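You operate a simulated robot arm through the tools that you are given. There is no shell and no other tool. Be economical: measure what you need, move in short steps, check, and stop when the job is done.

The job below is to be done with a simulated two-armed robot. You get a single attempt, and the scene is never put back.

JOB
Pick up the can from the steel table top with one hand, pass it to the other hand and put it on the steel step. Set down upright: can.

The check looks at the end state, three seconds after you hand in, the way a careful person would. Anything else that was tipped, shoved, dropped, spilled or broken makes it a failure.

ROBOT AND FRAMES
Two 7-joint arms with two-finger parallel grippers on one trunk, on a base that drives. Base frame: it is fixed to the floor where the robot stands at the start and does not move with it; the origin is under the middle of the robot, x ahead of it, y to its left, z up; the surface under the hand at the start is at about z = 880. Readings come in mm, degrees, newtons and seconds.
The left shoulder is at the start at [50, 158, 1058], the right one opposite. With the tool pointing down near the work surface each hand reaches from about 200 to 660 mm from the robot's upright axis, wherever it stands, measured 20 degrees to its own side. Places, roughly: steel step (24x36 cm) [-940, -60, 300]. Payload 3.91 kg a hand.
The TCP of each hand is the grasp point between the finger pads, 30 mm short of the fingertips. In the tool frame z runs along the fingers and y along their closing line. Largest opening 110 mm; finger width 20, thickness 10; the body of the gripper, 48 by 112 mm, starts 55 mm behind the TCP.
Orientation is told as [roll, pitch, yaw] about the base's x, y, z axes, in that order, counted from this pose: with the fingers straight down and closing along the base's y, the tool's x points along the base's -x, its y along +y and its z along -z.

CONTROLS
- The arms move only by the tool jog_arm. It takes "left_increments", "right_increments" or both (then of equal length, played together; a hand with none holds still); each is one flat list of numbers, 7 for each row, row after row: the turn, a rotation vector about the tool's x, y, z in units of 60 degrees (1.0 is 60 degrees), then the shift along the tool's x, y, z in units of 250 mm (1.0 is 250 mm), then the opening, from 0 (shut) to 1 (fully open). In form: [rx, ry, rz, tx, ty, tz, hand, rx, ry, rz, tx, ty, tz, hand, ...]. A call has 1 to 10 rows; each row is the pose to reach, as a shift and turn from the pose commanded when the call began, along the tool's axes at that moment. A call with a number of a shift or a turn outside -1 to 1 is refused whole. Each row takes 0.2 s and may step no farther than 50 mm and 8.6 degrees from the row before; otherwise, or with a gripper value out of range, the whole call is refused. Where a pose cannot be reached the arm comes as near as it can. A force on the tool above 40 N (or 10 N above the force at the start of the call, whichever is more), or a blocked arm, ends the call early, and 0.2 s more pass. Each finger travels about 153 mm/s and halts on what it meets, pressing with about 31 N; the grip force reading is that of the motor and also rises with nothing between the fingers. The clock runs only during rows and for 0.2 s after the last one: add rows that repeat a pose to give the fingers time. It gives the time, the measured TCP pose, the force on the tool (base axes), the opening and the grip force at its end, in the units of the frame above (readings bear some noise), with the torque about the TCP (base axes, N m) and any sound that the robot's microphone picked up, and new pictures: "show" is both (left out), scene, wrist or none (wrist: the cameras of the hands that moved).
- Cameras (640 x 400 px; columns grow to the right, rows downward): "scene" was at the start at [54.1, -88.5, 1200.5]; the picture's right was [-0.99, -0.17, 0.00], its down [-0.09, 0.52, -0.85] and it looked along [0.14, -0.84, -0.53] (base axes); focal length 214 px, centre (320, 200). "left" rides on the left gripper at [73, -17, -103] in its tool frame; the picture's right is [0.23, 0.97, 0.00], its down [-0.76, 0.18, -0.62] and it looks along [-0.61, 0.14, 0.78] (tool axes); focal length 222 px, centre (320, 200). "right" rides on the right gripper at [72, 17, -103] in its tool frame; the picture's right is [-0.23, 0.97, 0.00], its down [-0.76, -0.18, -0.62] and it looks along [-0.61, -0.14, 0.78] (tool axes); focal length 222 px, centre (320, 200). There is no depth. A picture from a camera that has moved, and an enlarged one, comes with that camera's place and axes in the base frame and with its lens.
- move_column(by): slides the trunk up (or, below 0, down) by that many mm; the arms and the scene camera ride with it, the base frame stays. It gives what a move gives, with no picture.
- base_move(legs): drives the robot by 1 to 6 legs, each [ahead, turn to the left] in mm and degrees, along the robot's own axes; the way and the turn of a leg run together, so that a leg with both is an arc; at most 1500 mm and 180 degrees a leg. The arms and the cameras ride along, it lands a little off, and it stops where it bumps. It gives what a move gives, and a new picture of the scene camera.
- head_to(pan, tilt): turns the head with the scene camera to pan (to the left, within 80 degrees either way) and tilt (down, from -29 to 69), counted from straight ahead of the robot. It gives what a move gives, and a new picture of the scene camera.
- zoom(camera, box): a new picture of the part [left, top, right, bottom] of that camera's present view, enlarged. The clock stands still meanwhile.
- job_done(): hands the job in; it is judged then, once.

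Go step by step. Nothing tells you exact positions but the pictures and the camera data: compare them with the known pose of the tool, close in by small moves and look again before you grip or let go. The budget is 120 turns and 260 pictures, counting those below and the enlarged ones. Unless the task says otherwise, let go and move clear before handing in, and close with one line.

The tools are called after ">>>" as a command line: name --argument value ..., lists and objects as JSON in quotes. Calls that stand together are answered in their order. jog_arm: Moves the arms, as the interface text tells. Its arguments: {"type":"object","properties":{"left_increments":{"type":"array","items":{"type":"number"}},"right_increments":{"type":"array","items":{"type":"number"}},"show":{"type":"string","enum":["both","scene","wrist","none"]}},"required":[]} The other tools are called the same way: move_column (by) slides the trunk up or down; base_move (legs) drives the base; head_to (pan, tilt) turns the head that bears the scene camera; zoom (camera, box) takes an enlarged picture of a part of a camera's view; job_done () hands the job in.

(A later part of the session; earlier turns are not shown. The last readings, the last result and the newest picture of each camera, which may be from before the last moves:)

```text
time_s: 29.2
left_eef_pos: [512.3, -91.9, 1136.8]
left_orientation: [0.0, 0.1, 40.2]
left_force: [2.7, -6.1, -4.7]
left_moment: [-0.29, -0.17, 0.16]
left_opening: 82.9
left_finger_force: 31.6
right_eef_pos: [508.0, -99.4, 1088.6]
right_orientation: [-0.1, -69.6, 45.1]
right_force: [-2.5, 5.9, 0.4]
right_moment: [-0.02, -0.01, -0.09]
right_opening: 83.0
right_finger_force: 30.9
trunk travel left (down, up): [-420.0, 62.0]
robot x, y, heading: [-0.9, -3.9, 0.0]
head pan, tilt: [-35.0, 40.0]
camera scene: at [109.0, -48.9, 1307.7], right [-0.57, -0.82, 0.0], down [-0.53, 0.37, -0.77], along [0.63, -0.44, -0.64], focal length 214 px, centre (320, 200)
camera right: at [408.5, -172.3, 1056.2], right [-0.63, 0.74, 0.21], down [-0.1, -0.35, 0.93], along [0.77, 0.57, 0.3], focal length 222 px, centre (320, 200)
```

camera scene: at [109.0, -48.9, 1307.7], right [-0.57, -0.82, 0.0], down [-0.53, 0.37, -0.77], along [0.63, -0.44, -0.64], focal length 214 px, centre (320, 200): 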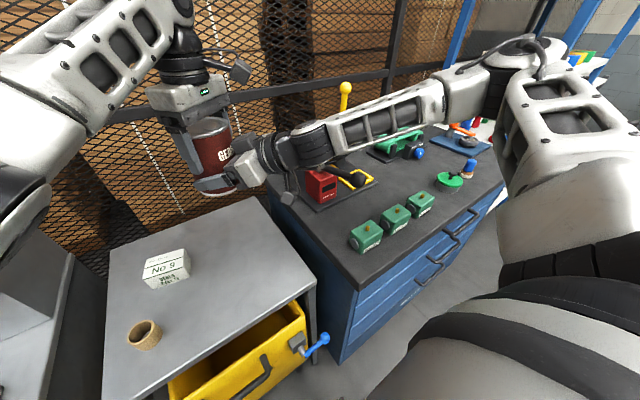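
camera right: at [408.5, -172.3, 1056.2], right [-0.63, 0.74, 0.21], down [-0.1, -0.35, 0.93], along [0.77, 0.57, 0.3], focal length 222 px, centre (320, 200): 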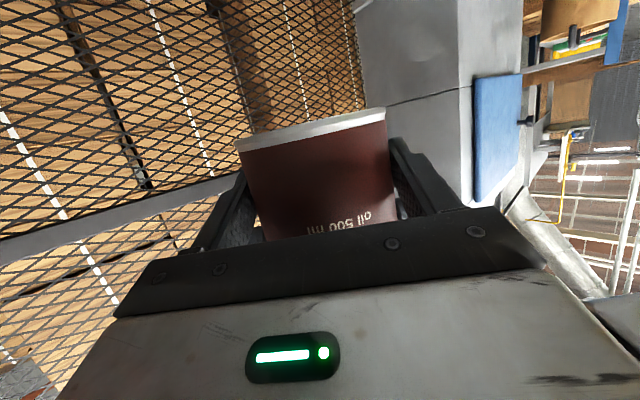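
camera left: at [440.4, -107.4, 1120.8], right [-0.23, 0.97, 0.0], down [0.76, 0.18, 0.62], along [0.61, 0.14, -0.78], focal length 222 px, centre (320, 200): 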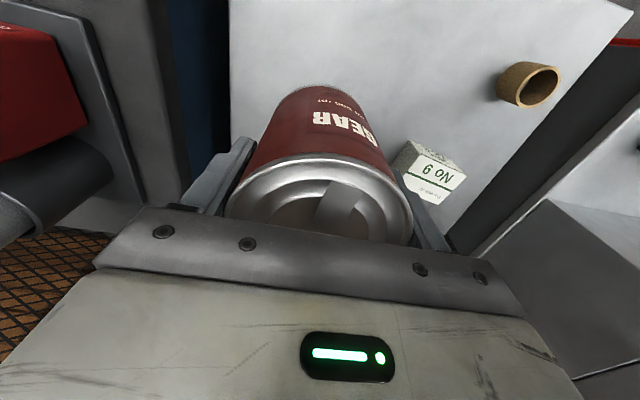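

Both hands hold the can. I'll open the left hand and raise it straight up.

>>> jog_arm --left_increments '[0, 0, 0, 0, 0, 0, 0.8, 0, 0, 0, 0, 0, 0, 1, 0, 0, 0, 0, 0, 0, 1]' --show "both"

```text
time_s: 30.0
left_eef_pos: [512.8, -91.3, 1137.7]
left_orientation: [-0.2, 0.1, 40.1]
left_force: [-0.5, -0.8, 0.2]
left_moment: [0.0, 0.01, 0.04]
left_opening: 110.1
left_finger_force: 0.1
right_eef_pos: [507.7, -98.9, 1087.5]
right_orientation: [-0.1, -69.5, 45.1]
right_force: [-0.8, -0.7, 0.0]
right_moment: [-0.05, 0.01, -0.04]
right_opening: 83.2
right_finger_force: 31.4
trunk travel left (down, up): [-420.0, 62.0]
robot x, y, heading: [2.6, -1.4, -0.3]
head pan, tilt: [-35.0, 40.0]
camera scene: at [109.0, -48.9, 1307.7], right [-0.57, -0.82, 0.0], down [-0.53, 0.37, -0.77], along [0.63, -0.44, -0.64], focal length 214 px, centre (320, 200)
camera left: at [468.6, -150.5, 1241.1], right [-0.8, 0.6, 0.0], down [0.47, 0.63, 0.62], along [0.37, 0.5, -0.78], focal length 222 px, centre (320, 200)
```

scene: 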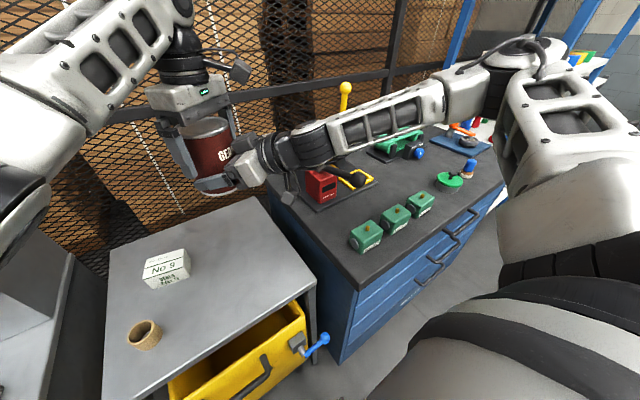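
left: 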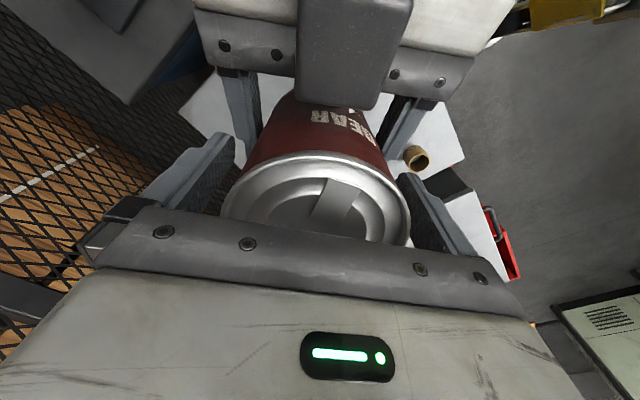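

The left hand is open. I'll wait a moment and check that the right hand really carries the can before withdrawing.

>>> jog_arm --left_increments '[0, 0, 0, 0, 0, 0, 1, 0, 0, 0, 0, 0, -0.02, 1]' --show "wrist"

>>> zoom --camera "right" --box '[160, 60, 480, 260]'

```text
time_s: 30.6
left_eef_pos: [512.9, -92.3, 1141.9]
left_orientation: [-0.1, 0.0, 40.1]
left_force: [0.1, 0.0, 0.5]
left_moment: [0.01, -0.03, -0.01]
left_opening: 110.0
left_finger_force: 0.0
right_eef_pos: [506.3, -99.2, 1088.4]
right_orientation: [-0.2, -69.6, 45.1]
right_force: [-0.4, 0.3, 0.5]
right_moment: [-0.06, 0.06, -0.01]
right_opening: 83.5
right_finger_force: 30.6
trunk travel left (down, up): [-420.0, 62.0]
robot x, y, heading: [-0.1, 1.3, 0.3]
head pan, tilt: [-35.0, 40.0]
camera left: at [468.3, -150.8, 1245.6], right [-0.8, 0.6, 0.0], down [0.47, 0.63, 0.62], along [0.37, 0.5, -0.78], focal length 222 px, centre (320, 200)
```

left: 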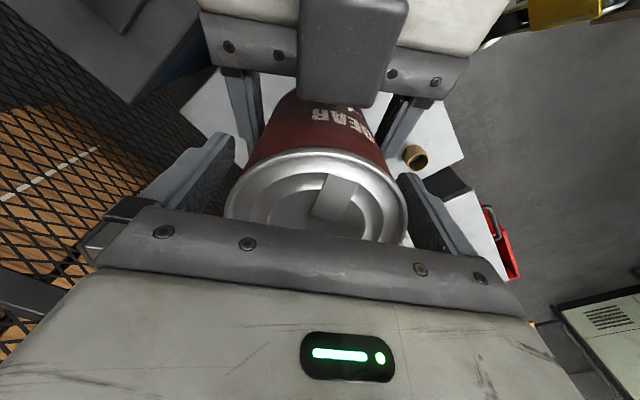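

```text
2.00 times, centred on (320, 160) of right
camera zoom: at [408.7, -172.6, 1056.2], right [-0.63, 0.74, 0.21], down [-0.1, -0.35, 0.93], along [0.77, 0.57, 0.3], focal length 444 px, centre (320, 280)
```

zoom: 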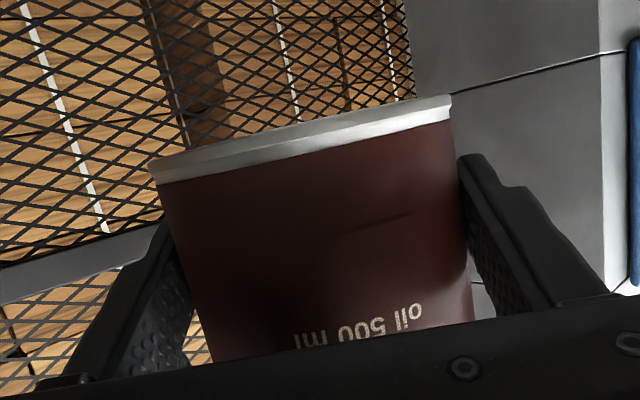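

The right hand carries the can steadily. The left arm is near its upward reach limit, so instead I'll draw the right hand with the can back diagonally, out between the open left fingers.

>>> jog_arm --right_increments '[0, 0, 0, 0.004, 0, -0.01, 0, 0, 0, 0, 0.014, 0, -0.039, 0, 0, 0, 0, 0.032, 0, -0.088, 0, 0, 0, 0, 0.053, 0, -0.147, 0, 0, 0, 0, 0.078, 0, -0.215, 0, 0, 0, 0, 0.103, 0, -0.284, 0, 0, 0, 0, 0.128, 0, -0.352, 0, 0, 0, 0, 0.151, 0, -0.416, 0, 0, 0, 0, 0.169, 0, -0.465, 0, 0, 0, 0, 0.178, 0, -0.489, 0]' --show "both"

```text
time_s: 32.8
left_eef_pos: [511.9, -92.1, 1141.4]
left_orientation: [0.0, 0.0, 40.0]
left_force: [1.0, -0.4, -0.1]
left_moment: [0.0, 0.04, 0.02]
left_opening: 110.4
left_finger_force: 0.1
right_eef_pos: [415.3, -189.8, 1086.1]
right_orientation: [0.0, -70.0, 45.1]
right_force: [0.5, 0.0, 0.3]
right_moment: [-0.05, 0.01, -0.01]
right_opening: 83.0
right_finger_force: 31.2
trunk travel left (down, up): [-420.0, 62.0]
robot x, y, heading: [-1.7, 2.5, 0.3]
head pan, tilt: [-35.0, 40.0]
camera scene: at [108.8, -49.0, 1307.7], right [-0.57, -0.82, 0.0], down [-0.53, 0.37, -0.77], along [0.63, -0.44, -0.64], focal length 214 px, centre (320, 200)
camera right: at [316.7, -262.8, 1053.4], right [-0.63, 0.74, 0.21], down [-0.1, -0.36, 0.93], along [0.77, 0.57, 0.3], focal length 222 px, centre (320, 200)
```

scene: 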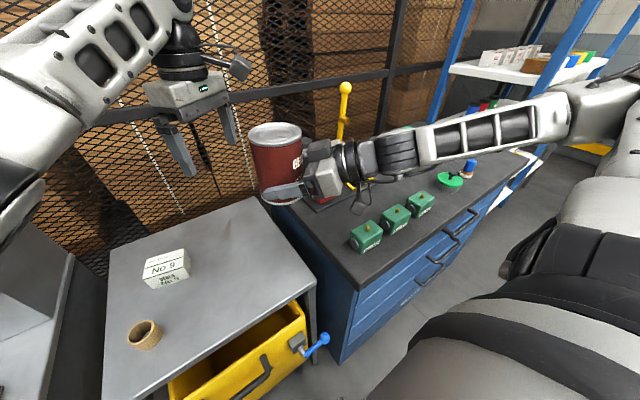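
right: 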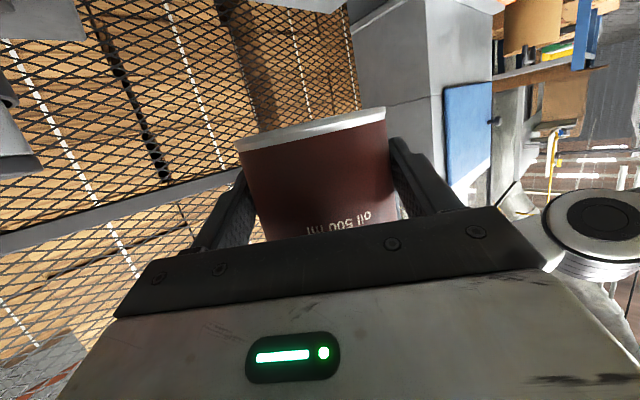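

Handover done. I'll tuck the left hand in on the left side before driving.

>>> jog_arm --left_increments '[0, 0, 0.083, -0.009, 0.12, -0.015, 1, 0, 0, 0.167, -0.018, 0.24, -0.03, 1, 0, 0, 0.25, -0.027, 0.36, -0.045, 1, 0, 0, 0.333, -0.036, 0.48, -0.06, 1, 0, 0, 0.417, -0.045, 0.6, -0.075, 1, 0, 0, 0.5, -0.054, 0.72, -0.09, 1, 0, 0, 0.583, -0.063, 0.84, -0.105, 1, 0, 0, 0.667, -0.073, 0.957, -0.12, 1]' --show "none"

>>> head_to --pan 80 --tilt 30

>>> head_to --pan -80 --tilt 40

```text
time_s: 34.6
left_eef_pos: [369.9, 103.0, 1173.5]
left_orientation: [0.0, 0.0, -0.1]
left_force: [-0.7, 0.4, 0.5]
left_moment: [0.02, 0.02, -0.02]
left_opening: 109.7
left_finger_force: 0.0
right_eef_pos: [415.5, -189.8, 1086.7]
right_orientation: [-0.2, -70.0, 45.3]
right_force: [0.0, 0.0, 0.9]
right_moment: [-0.05, 0.01, 0.01]
right_opening: 83.4
right_finger_force: 31.5
trunk travel left (down, up): [-420.0, 62.0]
robot x, y, heading: [-1.6, -1.8, 0.2]
head pan, tilt: [-35.0, 40.0]
```

```text
time_s: 36.6
left_eef_pos: [371.5, 103.1, 1175.1]
left_orientation: [0.1, 0.0, 0.1]
left_force: [0.2, 0.0, -0.6]
left_moment: [-0.02, -0.02, 0.0]
left_opening: 109.9
left_finger_force: 0.1
right_eef_pos: [415.6, -189.8, 1086.3]
right_orientation: [-0.1, -70.0, 45.1]
right_force: [-0.6, 0.4, -0.2]
right_moment: [-0.04, 0.09, 0.0]
right_opening: 83.1
right_finger_force: 30.9
trunk travel left (down, up): [-420.0, 62.0]
robot x, y, heading: [1.8, -1.0, -0.1]
head pan, tilt: [80.0, 30.0]
camera scene: at [55.0, 88.8, 1323.1], right [0.98, -0.17, 0.0], down [-0.09, -0.49, -0.87], along [0.15, 0.85, -0.5], focal length 214 px, centre (320, 200)
```

scene: 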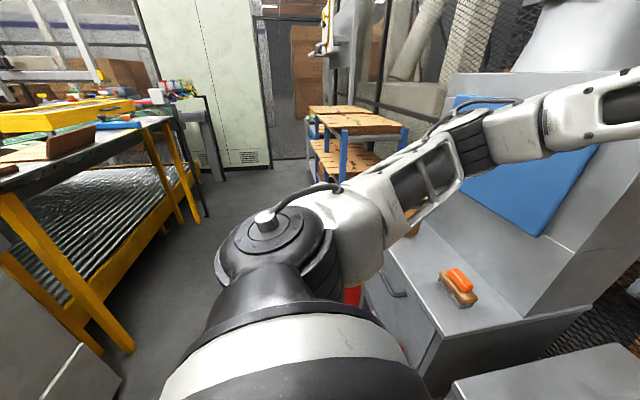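

```text
time_s: 39.0
left_eef_pos: [371.3, 103.0, 1174.3]
left_orientation: [-0.1, 0.0, 0.1]
left_force: [0.3, -0.1, -0.3]
left_moment: [0.0, 0.01, -0.02]
left_opening: 110.0
left_finger_force: 0.2
right_eef_pos: [415.7, -189.3, 1087.3]
right_orientation: [-0.1, -69.9, 45.0]
right_force: [-0.5, -0.6, 0.3]
right_moment: [-0.04, 0.01, 0.02]
right_opening: 83.1
right_finger_force: 30.9
trunk travel left (down, up): [-420.0, 62.0]
robot x, y, heading: [0.4, -2.0, -0.0]
head pan, tilt: [-80.0, 40.0]
camera scene: at [54.1, -84.0, 1307.8], right [-0.98, -0.17, 0.0], down [-0.11, 0.63, -0.77], along [0.13, -0.75, -0.64], focal length 214 px, centre (320, 200)
```

scene: 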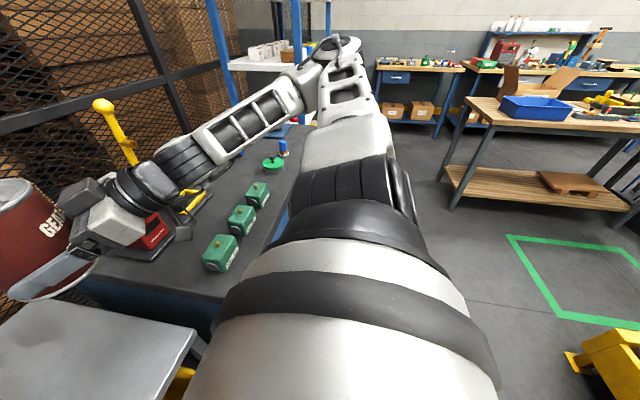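

The can is held upright and the left hand is tucked. Before driving I want to identify the grey thing behind on the left.

>>> head_to --pan 80 --tilt 60

>>> head_to --pan -80 --tilt 62

```text
time_s: 41.5
left_eef_pos: [369.8, 101.7, 1175.0]
left_orientation: [0.1, 0.0, 0.2]
left_force: [-0.7, -0.3, -0.3]
left_moment: [-0.01, 0.0, 0.01]
left_opening: 109.9
left_finger_force: 0.0
right_eef_pos: [415.9, -189.6, 1085.6]
right_orientation: [-0.1, -70.0, 45.2]
right_force: [0.0, -0.7, 0.2]
right_moment: [-0.07, 0.03, 0.03]
right_opening: 83.1
right_finger_force: 31.1
trunk travel left (down, up): [-420.0, 62.0]
robot x, y, heading: [-0.1, -3.3, -0.3]
head pan, tilt: [80.0, 60.0]
camera scene: at [50.9, 65.4, 1281.0], right [0.98, -0.17, 0.0], down [-0.15, -0.85, -0.5], along [0.09, 0.49, -0.87], focal length 214 px, centre (320, 200)
```

scene: 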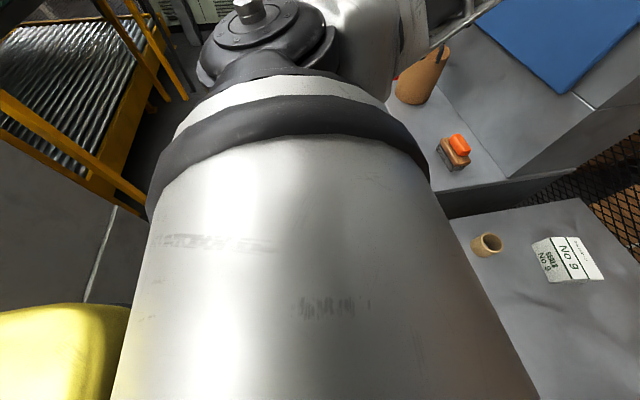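

```text
time_s: 44.0
left_eef_pos: [371.1, 103.1, 1174.6]
left_orientation: [0.1, 0.0, 0.0]
left_force: [-0.1, 0.1, -0.4]
left_moment: [-0.01, -0.02, -0.01]
left_opening: 110.1
left_finger_force: 0.0
right_eef_pos: [415.7, -189.5, 1086.3]
right_orientation: [-0.1, -70.0, 45.1]
right_force: [-0.4, 0.6, 0.4]
right_moment: [-0.03, 0.05, 0.0]
right_opening: 82.8
right_finger_force: 30.4
trunk travel left (down, up): [-420.0, 62.0]
robot x, y, heading: [0.3, 1.5, -0.1]
head pan, tilt: [-80.0, 62.0]
camera scene: at [50.5, -63.6, 1278.7], right [-0.98, -0.17, 0.0], down [-0.15, 0.87, -0.47], along [0.08, -0.46, -0.88], focal length 214 px, centre (320, 200)
```

scene: 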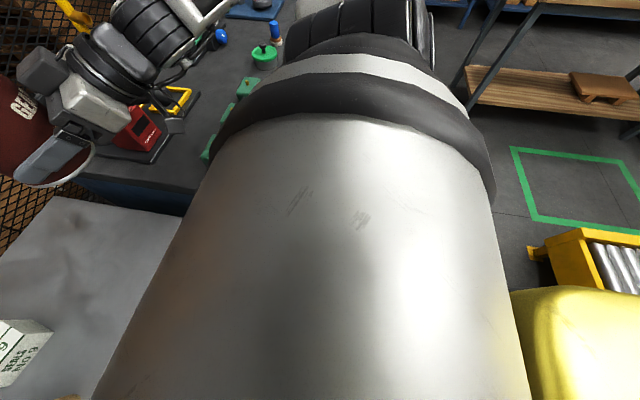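

The grey is just floor, and the yellow shape is the robot's own back cover. The right side is open, so I'll back off the benches first.

>>> base_move --legs '[[-200, 0]]'

>>> zoom --camera "right" --box '[0, 0, 640, 400]'

```text
time_s: 45.5
left_eef_pos: [175.5, 103.2, 1175.0]
left_orientation: [0.1, 0.1, 0.2]
left_force: [0.2, 0.0, -1.0]
left_moment: [-0.02, -0.03, -0.02]
left_opening: 110.2
left_finger_force: 0.0
right_eef_pos: [219.9, -188.9, 1086.2]
right_orientation: [-0.2, -70.0, 45.3]
right_force: [-0.1, -0.2, -0.7]
right_moment: [-0.05, 0.06, 0.01]
right_opening: 83.1
right_finger_force: 30.5
trunk travel left (down, up): [-420.0, 62.0]
robot x, y, heading: [-195.4, 0.1, 0.1]
head pan, tilt: [-80.0, 62.0]
camera scene: at [-145.3, -63.7, 1278.8], right [-0.98, -0.18, 0.0], down [-0.15, 0.87, -0.47], along [0.08, -0.46, -0.88], focal length 214 px, centre (320, 200)
```

scene: 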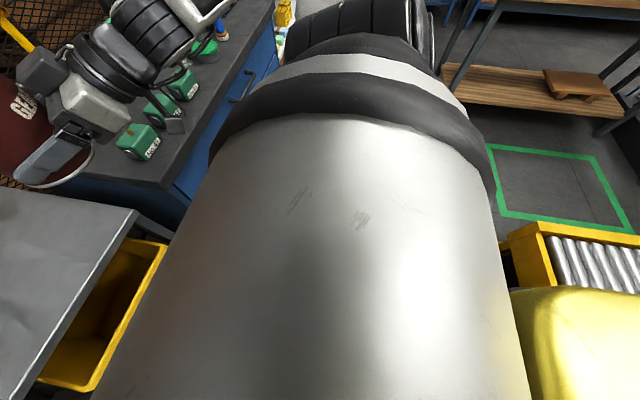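

```text
1.00 times, centred on (320, 200) of right (not enlarged: the box is as wide or as high as the picture)
camera zoom: at [121.7, -262.5, 1053.7], right [-0.63, 0.74, 0.21], down [-0.1, -0.35, 0.93], along [0.77, 0.57, 0.3], focal length 222 px, centre (320, 200)
```

zoom: 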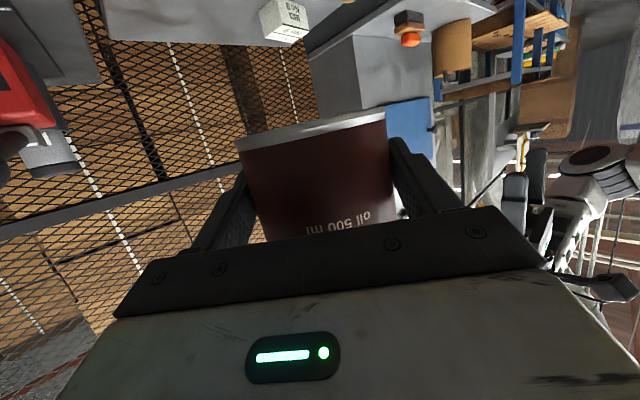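

The hold is unchanged. I'll turn right 90° so the step comes into view.

>>> base_move --legs '[[0, -45], [0, -45]]'

>>> head_to --pan -80 --tilt 35

```text
time_s: 50.1
left_eef_pos: [-96.3, -372.2, 1174.4]
left_orientation: [0.1, -0.1, -90.6]
left_force: [-0.2, 0.1, 0.3]
left_moment: [0.03, -0.03, -0.02]
left_opening: 110.0
left_finger_force: 0.0
right_eef_pos: [-389.4, -413.1, 1085.3]
right_orientation: [-0.3, -70.0, -45.5]
right_force: [-0.1, -0.5, -0.3]
right_moment: [0.02, 0.04, -0.03]
right_opening: 83.2
right_finger_force: 31.2
trunk travel left (down, up): [-420.0, 62.0]
robot x, y, heading: [-194.0, 0.9, -90.5]
head pan, tilt: [-80.0, 62.0]
camera scene: at [-260.5, -51.0, 1278.7], right [-0.16, 0.99, 0.0], down [0.87, 0.14, -0.47], along [-0.46, -0.08, -0.88], focal length 214 px, centre (320, 200)
```

scene: 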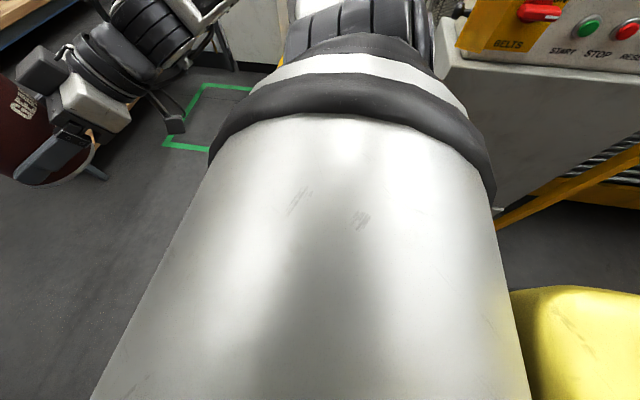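

```text
time_s: 51.0
left_eef_pos: [-96.0, -372.3, 1173.6]
left_orientation: [0.0, 0.0, -90.6]
left_force: [0.0, -0.2, -0.4]
left_moment: [-0.01, 0.0, -0.01]
left_opening: 110.0
left_finger_force: 0.0
right_eef_pos: [-390.6, -413.2, 1085.9]
right_orientation: [-0.1, -70.0, -45.4]
right_force: [-1.1, 0.4, -0.4]
right_moment: [0.09, 0.08, -0.01]
right_opening: 83.3
right_finger_force: 31.1
trunk travel left (down, up): [-420.0, 62.0]
robot x, y, heading: [-195.2, -1.3, -90.8]
head pan, tilt: [-80.0, 35.0]
camera scene: at [-283.7, -55.0, 1315.2], right [-0.16, 0.99, 0.0], down [0.57, 0.09, -0.82], along [-0.81, -0.13, -0.57], focal length 214 px, centre (320, 200)
```

scene: 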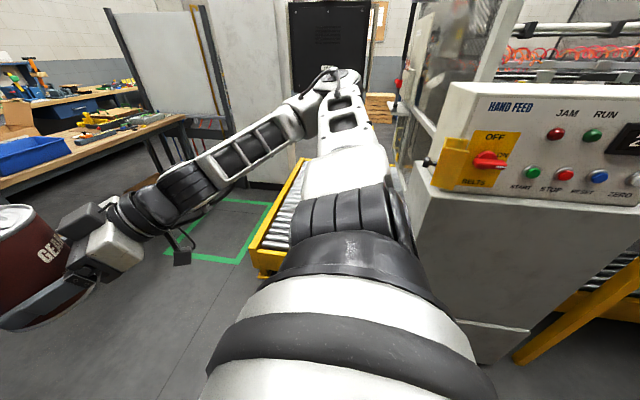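

Nothing near the arms. I'll turn another 70° to see the step past my own shoulder.

>>> base_move --legs '[[0, -70]]'

>>> head_to --pan -10 --tilt 40

```text
time_s: 54.4
left_eef_pos: [-510.5, -222.4, 1174.7]
left_orientation: [0.0, 0.0, -160.3]
left_force: [-0.8, 0.3, 0.2]
left_moment: [0.01, 0.02, -0.02]
left_opening: 109.9
left_finger_force: 0.1
right_eef_pos: [-649.6, 38.9, 1085.9]
right_orientation: [-0.1, -70.0, -115.2]
right_force: [-0.2, -0.3, -0.2]
right_moment: [0.07, -0.03, 0.03]
right_opening: 83.0
right_finger_force: 30.9
trunk travel left (down, up): [-420.0, 62.0]
robot x, y, heading: [-197.1, 0.7, -160.2]
head pan, tilt: [-80.0, 35.0]
camera scene: at [-277.9, 63.0, 1315.3], right [0.87, 0.49, 0.0], down [0.28, -0.5, -0.82], along [-0.41, 0.71, -0.57], focal length 214 px, centre (320, 200)
```

scene: 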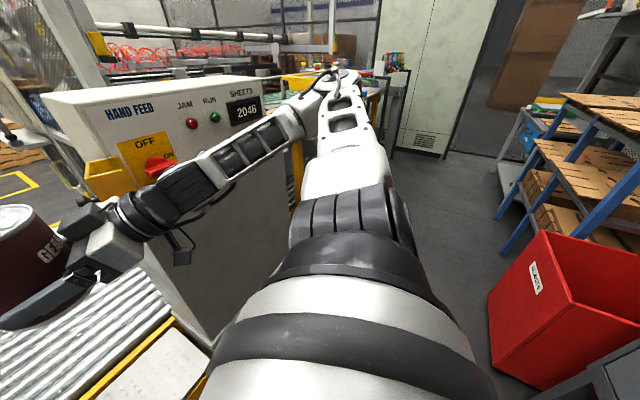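

```text
time_s: 55.8
left_eef_pos: [-509.4, -222.6, 1174.9]
left_orientation: [0.0, 0.0, -160.4]
left_force: [0.0, 0.9, 0.1]
left_moment: [0.03, 0.01, -0.03]
left_opening: 110.0
left_finger_force: 0.0
right_eef_pos: [-650.9, 38.8, 1087.0]
right_orientation: [-0.2, -70.0, -115.2]
right_force: [0.3, -0.2, 0.0]
right_moment: [0.06, -0.01, 0.0]
right_opening: 83.1
right_finger_force: 31.1
trunk travel left (down, up): [-420.0, 62.0]
robot x, y, heading: [-194.0, 2.7, -160.4]
head pan, tilt: [-10.0, 40.0]
camera scene: at [-318.1, -27.9, 1307.7], right [-0.17, 0.99, 0.0], down [0.63, 0.11, -0.77], along [-0.76, -0.13, -0.64], focal length 214 px, centre (320, 200)
```

scene: 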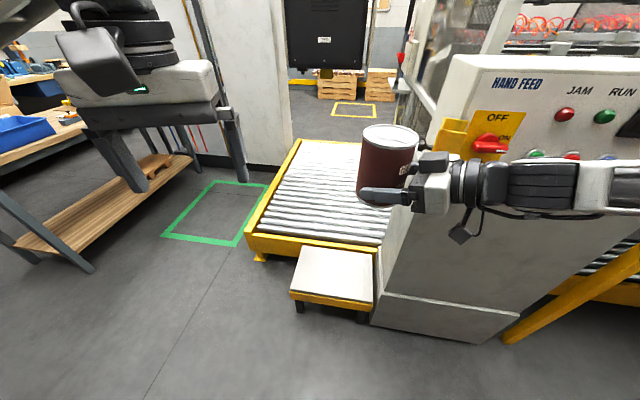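

Now I see the step: its near edge is at x about -820, it spans y about -240..120, with a cabinet on its right and a roller conveyor behind it. I'll drive to about [-385, -230] and face -x, so the right hand can reach in straight over the near edge.

>>> base_move --legs '[[0, 31], [299, 0], [0, -50.6]]'

>>> head_to --pan -15 --tilt 55

```text
time_s: 61.7
left_eef_pos: [-752.1, -329.1, 1175.1]
left_orientation: [-0.1, 0.0, 179.3]
left_force: [-0.6, -1.5, -0.3]
left_moment: [-0.04, 0.03, -0.02]
left_opening: 110.0
left_finger_force: 0.0
right_eef_pos: [-793.9, -34.7, 1087.6]
right_orientation: [-0.1, -70.0, -135.5]
right_force: [-0.9, 0.5, 0.3]
right_moment: [0.02, -0.09, 0.0]
right_opening: 82.9
right_finger_force: 31.1
trunk travel left (down, up): [-420.0, 62.0]
robot x, y, heading: [-375.5, -233.2, 178.9]
head pan, tilt: [-10.0, 40.0]
camera scene: at [-505.3, -213.6, 1307.7], right [0.18, 0.98, 0.0], down [0.63, -0.12, -0.77], along [-0.75, 0.14, -0.64], focal length 214 px, centre (320, 200)
```

scene: 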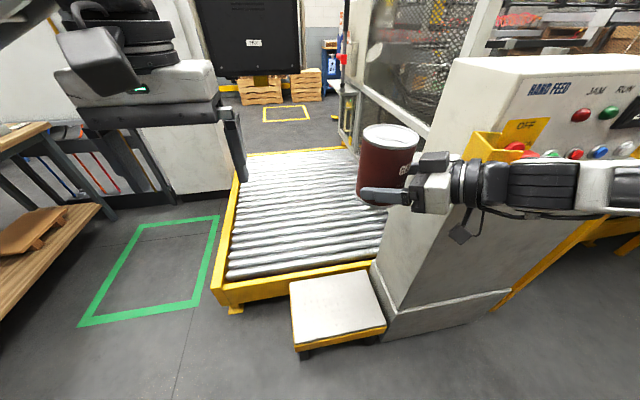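

```text
time_s: 62.5
left_eef_pos: [-752.5, -327.9, 1175.9]
left_orientation: [0.0, -0.1, 179.5]
left_force: [-0.5, 0.5, 0.3]
left_moment: [0.0, 0.0, 0.02]
left_opening: 109.9
left_finger_force: 0.2
right_eef_pos: [-793.5, -36.3, 1086.6]
right_orientation: [-0.3, -69.9, -135.6]
right_force: [0.1, -0.4, 0.4]
right_moment: [0.04, -0.07, -0.01]
right_opening: 83.0
right_finger_force: 30.7
trunk travel left (down, up): [-420.0, 62.0]
robot x, y, heading: [-378.0, -230.1, 179.3]
head pan, tilt: [-15.0, 55.0]
camera scene: at [-491.3, -210.1, 1287.1], right [0.27, 0.96, 0.0], down [0.79, -0.22, -0.57], along [-0.55, 0.15, -0.82], focal length 214 px, centre (320, 200)
```

scene: 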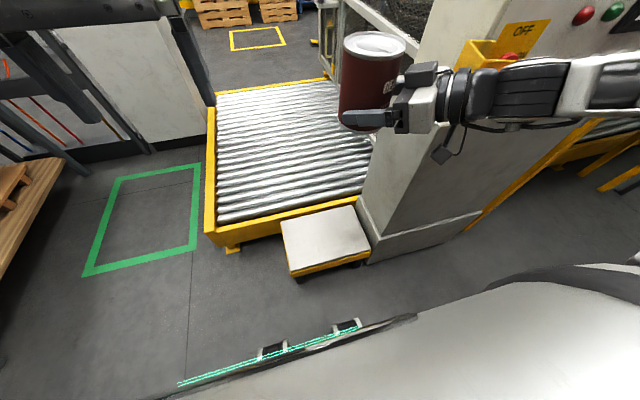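

Let me get the step corners precisely with a zoom.

>>> zoom --camera "scene" --box '[240, 180, 400, 290]'

```text
3.64 times, centred on (320, 235) of scene
camera zoom: at [-491.3, -210.1, 1287.1], right [0.27, 0.96, 0.0], down [0.79, -0.22, -0.57], along [-0.55, 0.15, -0.82], focal length 780 px, centre (320, 73)
```

zoom: 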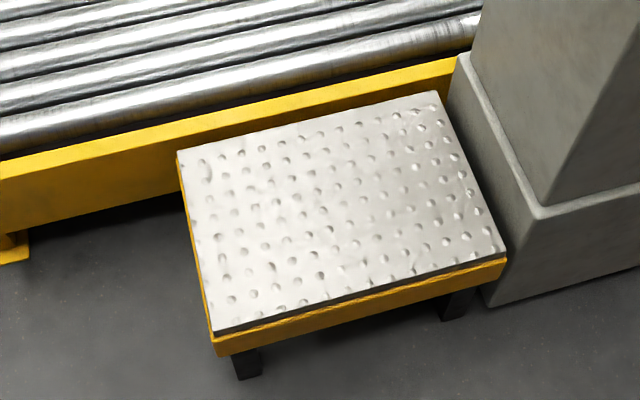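

Assuming a 24x36 top, the corners fit a surface higher than stated, so I'll re-measure after lowering. First I'll yaw the right hand straight ahead, which brings the arm clear of the cabinet.

>>> jog_arm --right_increments '[0.021, 0, 0.008, -0.003, -0.002, 0.009, 0, 0.07, 0, 0.026, -0.011, -0.006, 0.029, 0, 0.141, 0, 0.051, -0.021, -0.011, 0.058, 0, 0.226, 0, 0.082, -0.034, -0.018, 0.093, 0, 0.317, 0, 0.116, -0.048, -0.026, 0.13, 0, 0.409, 0, 0.149, -0.061, -0.033, 0.168, 0, 0.5, 0, 0.182, -0.075, -0.04, 0.206, 0, 0.585, 0, 0.213, -0.088, -0.047, 0.241, 0, 0.656, 0, 0.239, -0.099, -0.053, 0.27, 0, 0.705, 0, 0.257, -0.106, -0.057, 0.29, 0]' --show "both"

```text
time_s: 64.7
left_eef_pos: [-753.5, -328.7, 1175.1]
left_orientation: [0.0, 0.1, 179.5]
left_force: [0.6, 0.5, -0.2]
left_moment: [-0.02, -0.03, 0.01]
left_opening: 109.8
left_finger_force: 0.1
right_eef_pos: [-859.3, -79.7, 1087.2]
right_orientation: [-0.2, -70.0, 179.3]
right_force: [0.1, -0.1, -4.6]
right_moment: [0.01, -0.07, -0.01]
right_opening: 83.0
right_finger_force: 30.5
right hand out of reach, approached as far as the arm can: row 5, 6, 7
trunk travel left (down, up): [-420.0, 62.0]
robot x, y, heading: [-378.9, -228.8, 179.4]
head pan, tilt: [-15.0, 55.0]
camera scene: at [-491.4, -210.3, 1287.0], right [0.27, 0.96, 0.0], down [0.79, -0.22, -0.57], along [-0.55, 0.15, -0.82], focal length 214 px, centre (320, 200)
camera right: at [-738.0, -97.8, 1053.7], right [-0.09, -0.97, 0.21], down [0.33, 0.17, 0.93], along [-0.94, 0.15, 0.3], focal length 222 px, centre (320, 200)
```

scene: 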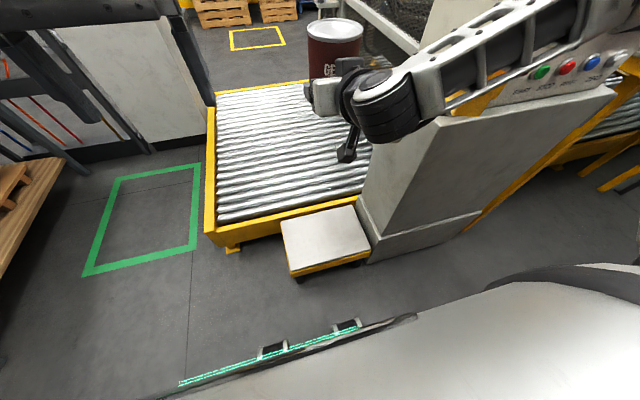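
right: 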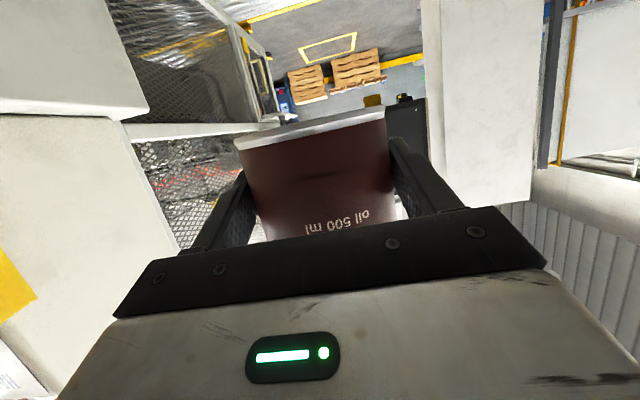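

Pose reached and the can is steady (4.6 N weight on the right hand). I'll lower the trunk and remeasure the step.

>>> move_column --by -250

>>> zoom --camera "scene" --box '[0, 0, 640, 400]'

```text
time_s: 67.3
left_eef_pos: [-751.9, -328.7, 925.1]
left_orientation: [0.0, 0.0, 179.4]
left_force: [-0.5, -0.8, -0.4]
left_moment: [-0.06, -0.04, -0.04]
left_opening: 110.0
left_finger_force: 0.1
right_eef_pos: [-859.7, -79.6, 836.7]
right_orientation: [-0.2, -70.0, 179.5]
right_force: [0.0, 0.2, -5.1]
right_moment: [-0.03, -0.03, 0.01]
right_opening: 83.0
right_finger_force: 31.4
trunk travel left (down, up): [-170.0, 312.0]
robot x, y, heading: [-381.3, -229.2, 179.5]
head pan, tilt: [-15.0, 55.0]
```

```text
1.00 times, centred on (320, 200) of scene (not enlarged: the box is as wide or as high as the picture)
camera zoom: at [-491.1, -210.1, 1037.1], right [0.27, 0.96, 0.0], down [0.79, -0.22, -0.57], along [-0.55, 0.15, -0.82], focal length 214 px, centre (320, 200)
```

zoom: 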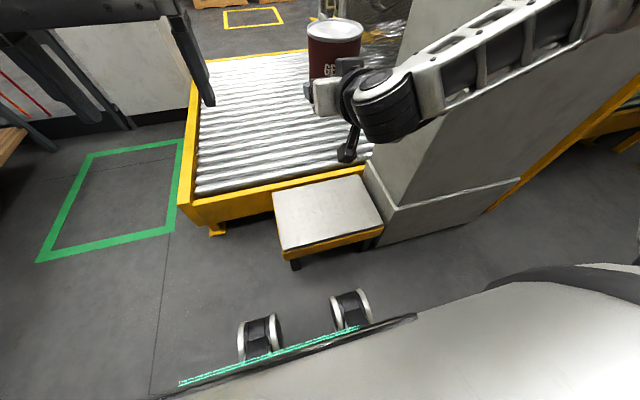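

>>> zoom --camera "scene" --box '[240, 160, 400, 270]'

```text
3.64 times, centred on (320, 215) of scene
camera zoom: at [-491.1, -210.1, 1037.1], right [0.27, 0.96, 0.0], down [0.79, -0.22, -0.57], along [-0.55, 0.15, -0.82], focal length 780 px, centre (320, 146)
```

zoom: 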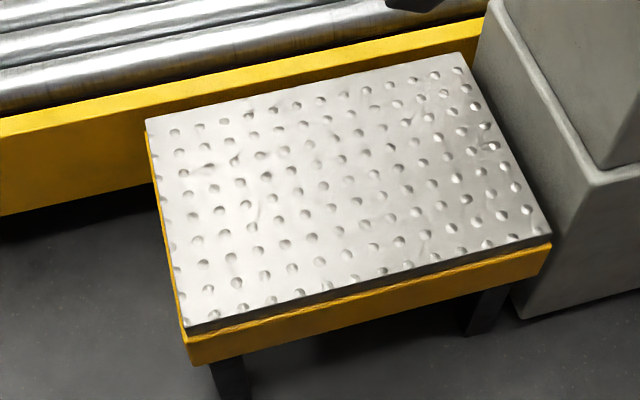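

The view pair fits a top at z about 250–300, with its near edge at x about -808. I'll aim for the can at about [-893, -70], so the wrist camera hangs in front of the edge. Lower the trunk fully first.

>>> move_column --by -170

>>> jog_arm --right_increments '[0, 0, 0, 0.008, -0.003, 0.01, 0, 0, 0, 0, 0.035, -0.01, 0.03, 0, 0, 0, 0, 0.085, -0.02, 0.06, 0, 0, 0, 0, 0.15, -0.03, 0.1, 0, 0, 0, 0, 0.225, -0.04, 0.14, 0, 0, 0, 0, 0.3, -0.04, 0.18, 0, 0, 0, 0, 0.375, -0.04, 0.215, 0, 0, 0, 0, 0.44, -0.04, 0.24, 0, 0, 0, 0, 0.485, -0.04, 0.262, 0, 0, 0, 0, 0.5, -0.04, 0.27, 0]' --show "both"

```text
time_s: 69.2
left_eef_pos: [-752.1, -329.6, 754.1]
left_orientation: [0.0, 0.0, 179.4]
left_force: [0.4, -1.0, 0.3]
left_moment: [-0.03, 0.04, 0.01]
left_opening: 109.8
left_finger_force: 0.0
right_eef_pos: [-858.8, -79.4, 667.5]
right_orientation: [-0.2, -69.9, 179.5]
right_force: [-0.5, 0.6, -5.6]
right_moment: [0.01, -0.1, -0.02]
right_opening: 82.9
right_finger_force: 31.1
trunk travel left (down, up): [0.0, 482.0]
robot x, y, heading: [-381.5, -230.7, 179.3]
head pan, tilt: [-15.0, 55.0]
```

```text
time_s: 71.4
left_eef_pos: [-753.4, -329.2, 753.6]
left_orientation: [0.0, -0.1, 179.3]
left_force: [0.3, 0.8, -0.7]
left_moment: [0.03, 0.03, 0.01]
left_opening: 109.8
left_finger_force: 0.2
right_eef_pos: [-894.3, -84.0, 619.9]
right_orientation: [-0.7, -69.1, 179.1]
right_force: [-0.2, -0.3, -6.2]
right_moment: [-0.05, -0.08, 0.04]
right_opening: 82.8
right_finger_force: 31.2
right hand out of reach, approached as far as the arm can: row 4, 5, 6, 7, 8, 9, 10
trunk travel left (down, up): [0.0, 482.0]
robot x, y, heading: [-376.4, -228.5, 179.3]
head pan, tilt: [-15.0, 55.0]
camera scene: at [-491.2, -210.1, 867.1], right [0.27, 0.96, 0.0], down [0.79, -0.22, -0.57], along [-0.55, 0.15, -0.82], focal length 214 px, centre (320, 200)
camera right: at [-773.1, -102.6, 588.9], right [-0.11, -0.97, 0.21], down [0.32, 0.17, 0.93], along [-0.94, 0.16, 0.29], focal length 222 px, centre (320, 200)
```

scene: 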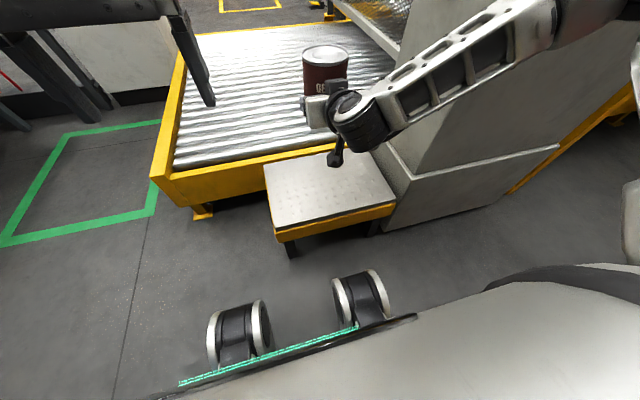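
right: 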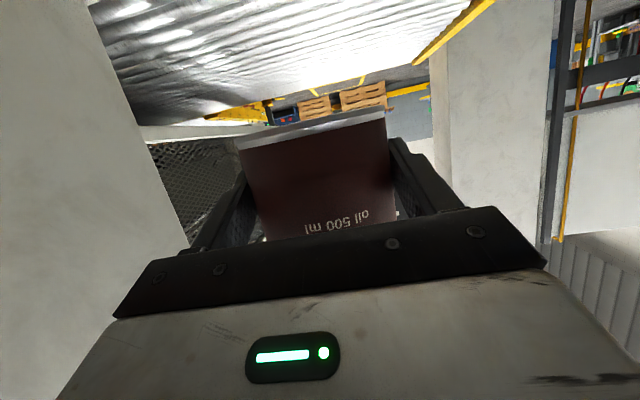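

The wrist can't go lower this close in. I'll back the base off 125 mm so the arm works more extended.

>>> base_move --legs '[[-125, 0]]'

>>> jog_arm --right_increments '[0, 0, 0, 0, 0, 0, 0, 0, 0, 0, 0, 0, 0, 0]' --show "wrist"

```text
time_s: 72.7
left_eef_pos: [-628.6, -332.6, 753.8]
left_orientation: [0.0, 0.0, 179.6]
left_force: [-0.1, -0.3, -0.4]
left_moment: [-0.05, 0.05, -0.01]
left_opening: 110.2
left_finger_force: 0.0
right_eef_pos: [-771.5, -85.4, 618.7]
right_orientation: [-0.7, -69.1, 179.3]
right_force: [0.6, 0.1, -5.2]
right_moment: [0.02, -0.08, 0.0]
right_opening: 83.2
right_finger_force: 31.1
trunk travel left (down, up): [0.0, 482.0]
robot x, y, heading: [-256.6, -231.1, 179.8]
head pan, tilt: [-15.0, 55.0]
camera scene: at [-368.2, -211.6, 867.0], right [0.27, 0.96, 0.0], down [0.79, -0.22, -0.57], along [-0.55, 0.15, -0.82], focal length 214 px, centre (320, 200)
```

scene: 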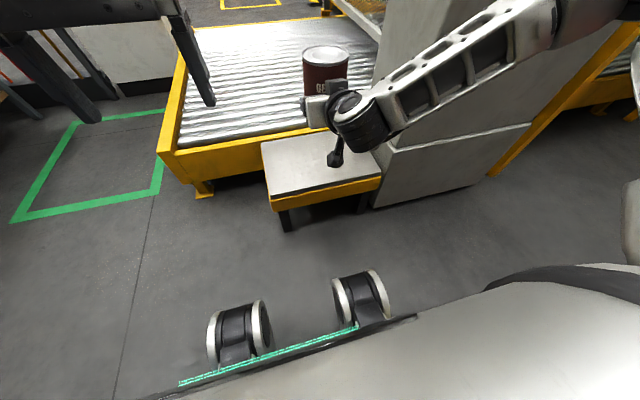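

```text
time_s: 73.2
left_eef_pos: [-629.4, -332.2, 754.9]
left_orientation: [0.1, -0.1, 179.6]
left_force: [-0.2, 0.1, -0.2]
left_moment: [-0.03, 0.02, -0.02]
left_opening: 109.8
left_finger_force: 0.0
right_eef_pos: [-770.8, -86.9, 618.5]
right_orientation: [-0.7, -69.0, 179.4]
right_force: [0.4, 0.7, -4.8]
right_moment: [0.02, -0.08, 0.05]
right_opening: 83.0
right_finger_force: 31.2
trunk travel left (down, up): [0.0, 482.0]
robot x, y, heading: [-258.8, -232.0, 179.4]
head pan, tilt: [-15.0, 55.0]
camera right: at [-650.1, -104.9, 588.6], right [-0.1, -0.97, 0.21], down [0.31, 0.17, 0.93], along [-0.94, 0.16, 0.29], focal length 222 px, centre (320, 200)
```

right: 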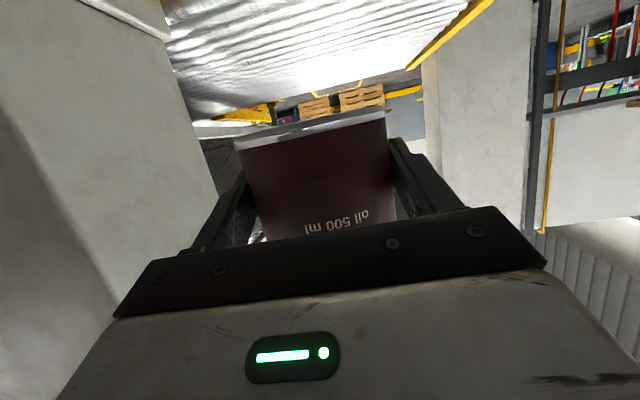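

The hold is unchanged. Now I'll extend forward over the step at this height, levelling the small roll and pitch errors.

>>> jog_arm --right_increments '[0, 0, 0, -0.005, -0.002, 0.013, 0, -0.001, -0.002, 0, -0.018, -0.006, 0.047, 0, -0.003, -0.004, 0, -0.039, -0.013, 0.102, 0, -0.005, -0.007, 0, -0.065, -0.022, 0.17, 0, -0.007, -0.01, 0, -0.091, -0.031, 0.238, 0, -0.009, -0.012, 0, -0.117, -0.04, 0.307, 0, -0.01, -0.014, 0, -0.14, -0.048, 0.366, 0, -0.011, -0.016, 0, -0.157, -0.054, 0.409, 0, -0.012, -0.017, 0, -0.163, -0.056, 0.426, 0]' --show "scene"

```text
time_s: 75.2
left_eef_pos: [-628.4, -332.2, 754.0]
left_orientation: [0.0, 0.0, 179.6]
left_force: [0.2, -0.8, -0.2]
left_moment: [-0.04, 0.01, 0.0]
left_opening: 109.9
left_finger_force: 0.1
right_eef_pos: [-870.6, -53.3, 633.0]
right_orientation: [0.0, -70.0, 179.5]
right_force: [-0.1, 0.3, -5.0]
right_moment: [0.01, -0.08, -0.01]
right_opening: 83.0
right_finger_force: 31.6
right hand out of reach, approached as far as the arm can: row 3, 4, 5, 6, 7, 8, 9
trunk travel left (down, up): [0.0, 482.0]
robot x, y, heading: [-255.3, -227.6, 179.5]
head pan, tilt: [-15.0, 55.0]
camera scene: at [-368.2, -211.6, 867.0], right [0.27, 0.96, 0.0], down [0.79, -0.22, -0.57], along [-0.55, 0.15, -0.82], focal length 214 px, centre (320, 200)
```

scene: 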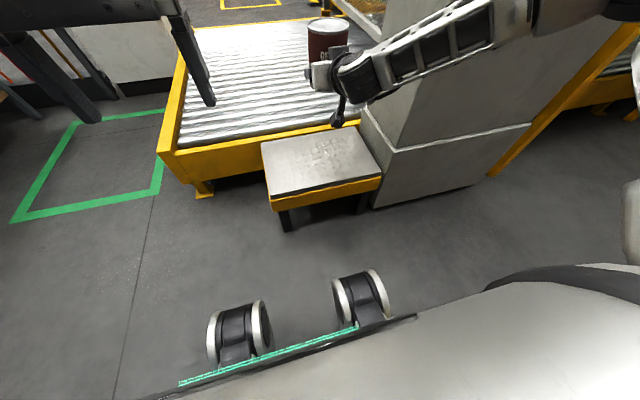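

The wrist joint limits this elbow-up posture. The diagonal hand posture (yaw 45 to the robot) worked better before, so I'll return to it and probe how low it goes, clear in front of the step.

>>> jog_arm --right_increments '[-0.021, 0, -0.008, 0.007, -0.002, -0.019, 0, -0.07, 0, -0.026, 0.023, -0.006, -0.062, 0, -0.141, 0, -0.051, 0.045, -0.012, -0.124, 0, -0.226, 0, -0.082, 0.072, -0.019, -0.198, 0, -0.317, 0, -0.116, 0.102, -0.027, -0.279, 0, -0.409, 0, -0.149, 0.131, -0.035, -0.36, 0, -0.5, 0, -0.182, 0.16, -0.043, -0.44, 0, -0.585, 0, -0.213, 0.188, -0.05, -0.515, 0, -0.656, 0, -0.239, 0.21, -0.056, -0.577, 0, -0.705, 0, -0.257, 0.226, -0.06, -0.62, 0]' --show "scene"

```text
time_s: 77.5
left_eef_pos: [-628.9, -331.3, 753.8]
left_orientation: [0.0, 0.0, 179.5]
left_force: [0.4, 0.0, -0.2]
left_moment: [0.0, 0.0, 0.03]
left_opening: 110.2
left_finger_force: 0.0
right_eef_pos: [-704.8, -40.3, 631.8]
right_orientation: [-0.3, -70.1, -135.2]
right_force: [-0.7, 0.9, -5.0]
right_moment: [0.03, -0.05, -0.03]
right_opening: 83.0
right_finger_force: 31.3
right hand out of reach, approached as far as the arm can: row 2, 3, 4, 5, 6, 7, 8
trunk travel left (down, up): [0.0, 482.0]
robot x, y, heading: [-257.7, -230.8, 179.4]
head pan, tilt: [-15.0, 55.0]
camera scene: at [-368.1, -211.6, 867.1], right [0.27, 0.96, 0.0], down [0.79, -0.22, -0.57], along [-0.55, 0.15, -0.82], focal length 214 px, centre (320, 200)
```

scene: 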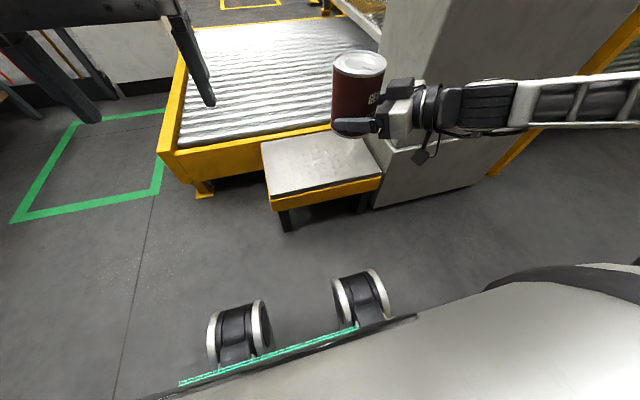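

The forearm now comes from the side. Probing downward by 150 mm here, in front of the step.

>>> jog_arm --right_increments '[0, 0, 0, 0.017, 0, 0.006, 0, 0, 0, 0, 0.056, 0, 0.02, 0, 0, 0, 0, 0.113, 0, 0.041, 0, 0, 0, 0, 0.18, 0, 0.066, 0, 0, 0, 0, 0.254, 0, 0.092, 0, 0, 0, 0, 0.327, 0, 0.119, 0, 0, 0, 0, 0.4, 0, 0.146, 0, 0, 0, 0, 0.468, 0, 0.17, 0, 0, 0, 0, 0.525, 0, 0.191, 0, 0, 0, 0, 0.564, 0, 0.205, 0]' --show "scene"

```text
time_s: 79.7
left_eef_pos: [-628.9, -331.2, 754.1]
left_orientation: [0.0, 0.0, 179.4]
left_force: [-0.3, 0.1, 0.4]
left_moment: [-0.01, 0.02, 0.02]
left_opening: 110.0
left_finger_force: 0.0
right_eef_pos: [-696.1, -12.9, 597.6]
right_orientation: [-0.2, -69.9, -135.2]
right_force: [0.5, 0.1, -3.9]
right_moment: [0.03, -0.05, 0.01]
right_opening: 82.9
right_finger_force: 31.6
right hand out of reach, approached as far as the arm can: row 2, 3, 4, 5, 6, 7, 8, 9, 10
trunk travel left (down, up): [0.0, 482.0]
robot x, y, heading: [-258.7, -232.0, 179.5]
head pan, tilt: [-15.0, 55.0]
camera scene: at [-368.1, -211.6, 867.1], right [0.27, 0.96, 0.0], down [0.79, -0.22, -0.57], along [-0.55, 0.15, -0.82], focal length 214 px, centre (320, 200)
```

scene: 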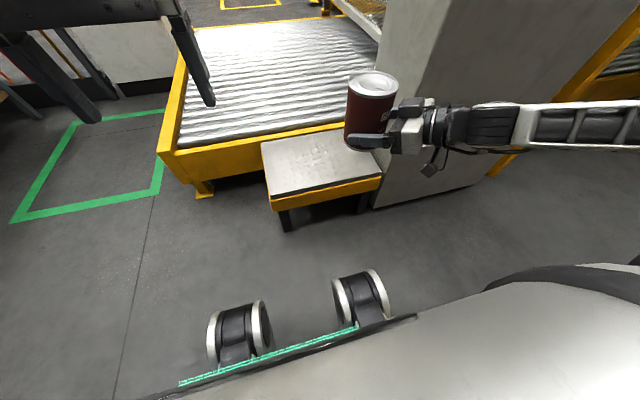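

A level hand can't get down to the step because the wrist limits it, so the right hand needs a top-down grip there. I'll go back to the steel table, set the can down with the right hand, re-grip it from above with the same hand, and place it on the step. First, trunk up.

>>> move_column --by 420

>>> head_to --pan 0 --tilt 45

```text
refused: 420 is not a number from -400 to 400
```

```text
time_s: 80.4
left_eef_pos: [-628.6, -332.5, 754.9]
left_orientation: [0.0, -0.1, 179.7]
left_force: [-0.6, -0.7, -0.1]
left_moment: [0.03, -0.01, -0.01]
left_opening: 109.9
left_finger_force: 0.0
right_eef_pos: [-695.8, -13.7, 598.6]
right_orientation: [-0.2, -69.8, -135.3]
right_force: [0.2, -0.1, -4.4]
right_moment: [0.04, -0.04, -0.03]
right_opening: 82.8
right_finger_force: 31.1
trunk travel left (down, up): [0.0, 482.0]
robot x, y, heading: [-256.0, -232.9, 179.4]
head pan, tilt: [0.0, 45.0]
camera scene: at [-379.9, -230.1, 880.4], right [0.01, 1.0, 0.0], down [0.71, -0.01, -0.71], along [-0.71, 0.01, -0.71], focal length 214 px, centre (320, 200)
```

scene: 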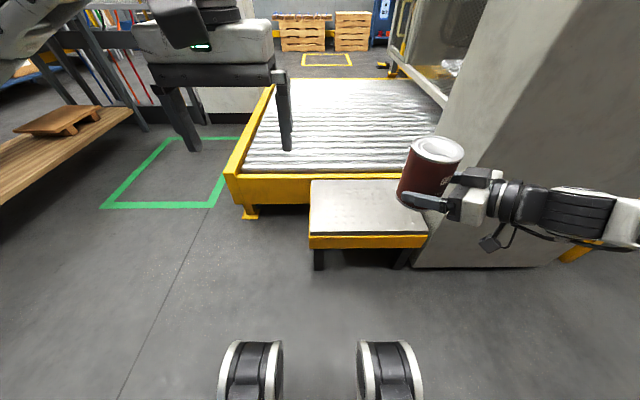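

>>> move_column --by 400

>>> base_move --legs '[[0, 60], [0, 60], [0, 60]]'

```text
time_s: 84.2
left_eef_pos: [-629.3, -331.2, 1154.1]
left_orientation: [0.0, 0.0, 179.7]
left_force: [0.0, -0.2, 0.1]
left_moment: [0.01, -0.03, -0.01]
left_opening: 110.0
left_finger_force: 0.1
right_eef_pos: [-696.3, -14.1, 996.8]
right_orientation: [-0.2, -69.8, -135.3]
right_force: [-0.3, 0.1, -5.6]
right_moment: [0.07, -0.06, 0.0]
right_opening: 83.1
right_finger_force: 30.6
trunk travel left (down, up): [-400.0, 82.0]
robot x, y, heading: [-255.1, -229.6, 179.9]
head pan, tilt: [0.0, 45.0]
```

```text
time_s: 88.0
left_eef_pos: [-318.2, -611.5, 1154.1]
left_orientation: [0.1, 0.0, -114.5]
left_force: [0.5, 1.1, 0.8]
left_moment: [0.02, 0.01, -0.02]
left_opening: 109.7
left_finger_force: 0.2
right_eef_pos: [-635.4, -542.6, 995.0]
right_orientation: [0.1, -69.6, -69.6]
right_force: [-0.3, -0.2, -3.7]
right_moment: [0.06, 0.03, 0.01]
right_opening: 82.8
right_finger_force: 30.7
trunk travel left (down, up): [-400.0, 82.0]
robot x, y, heading: [-256.5, -235.1, -114.5]
head pan, tilt: [0.0, 45.0]
stopped in leg 2: the robot was blocked; the commanded pose is now the measured one
camera scene: at [-309.3, -341.7, 1280.5], right [-0.91, 0.42, 0.0], down [0.29, 0.64, -0.71], along [-0.29, -0.64, -0.71], focal length 214 px, centre (320, 200)
```

scene: 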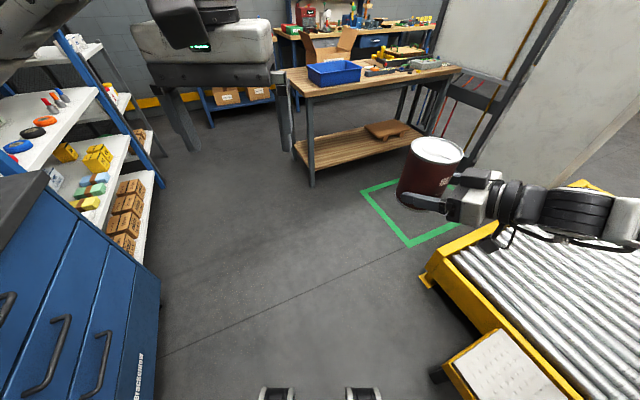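

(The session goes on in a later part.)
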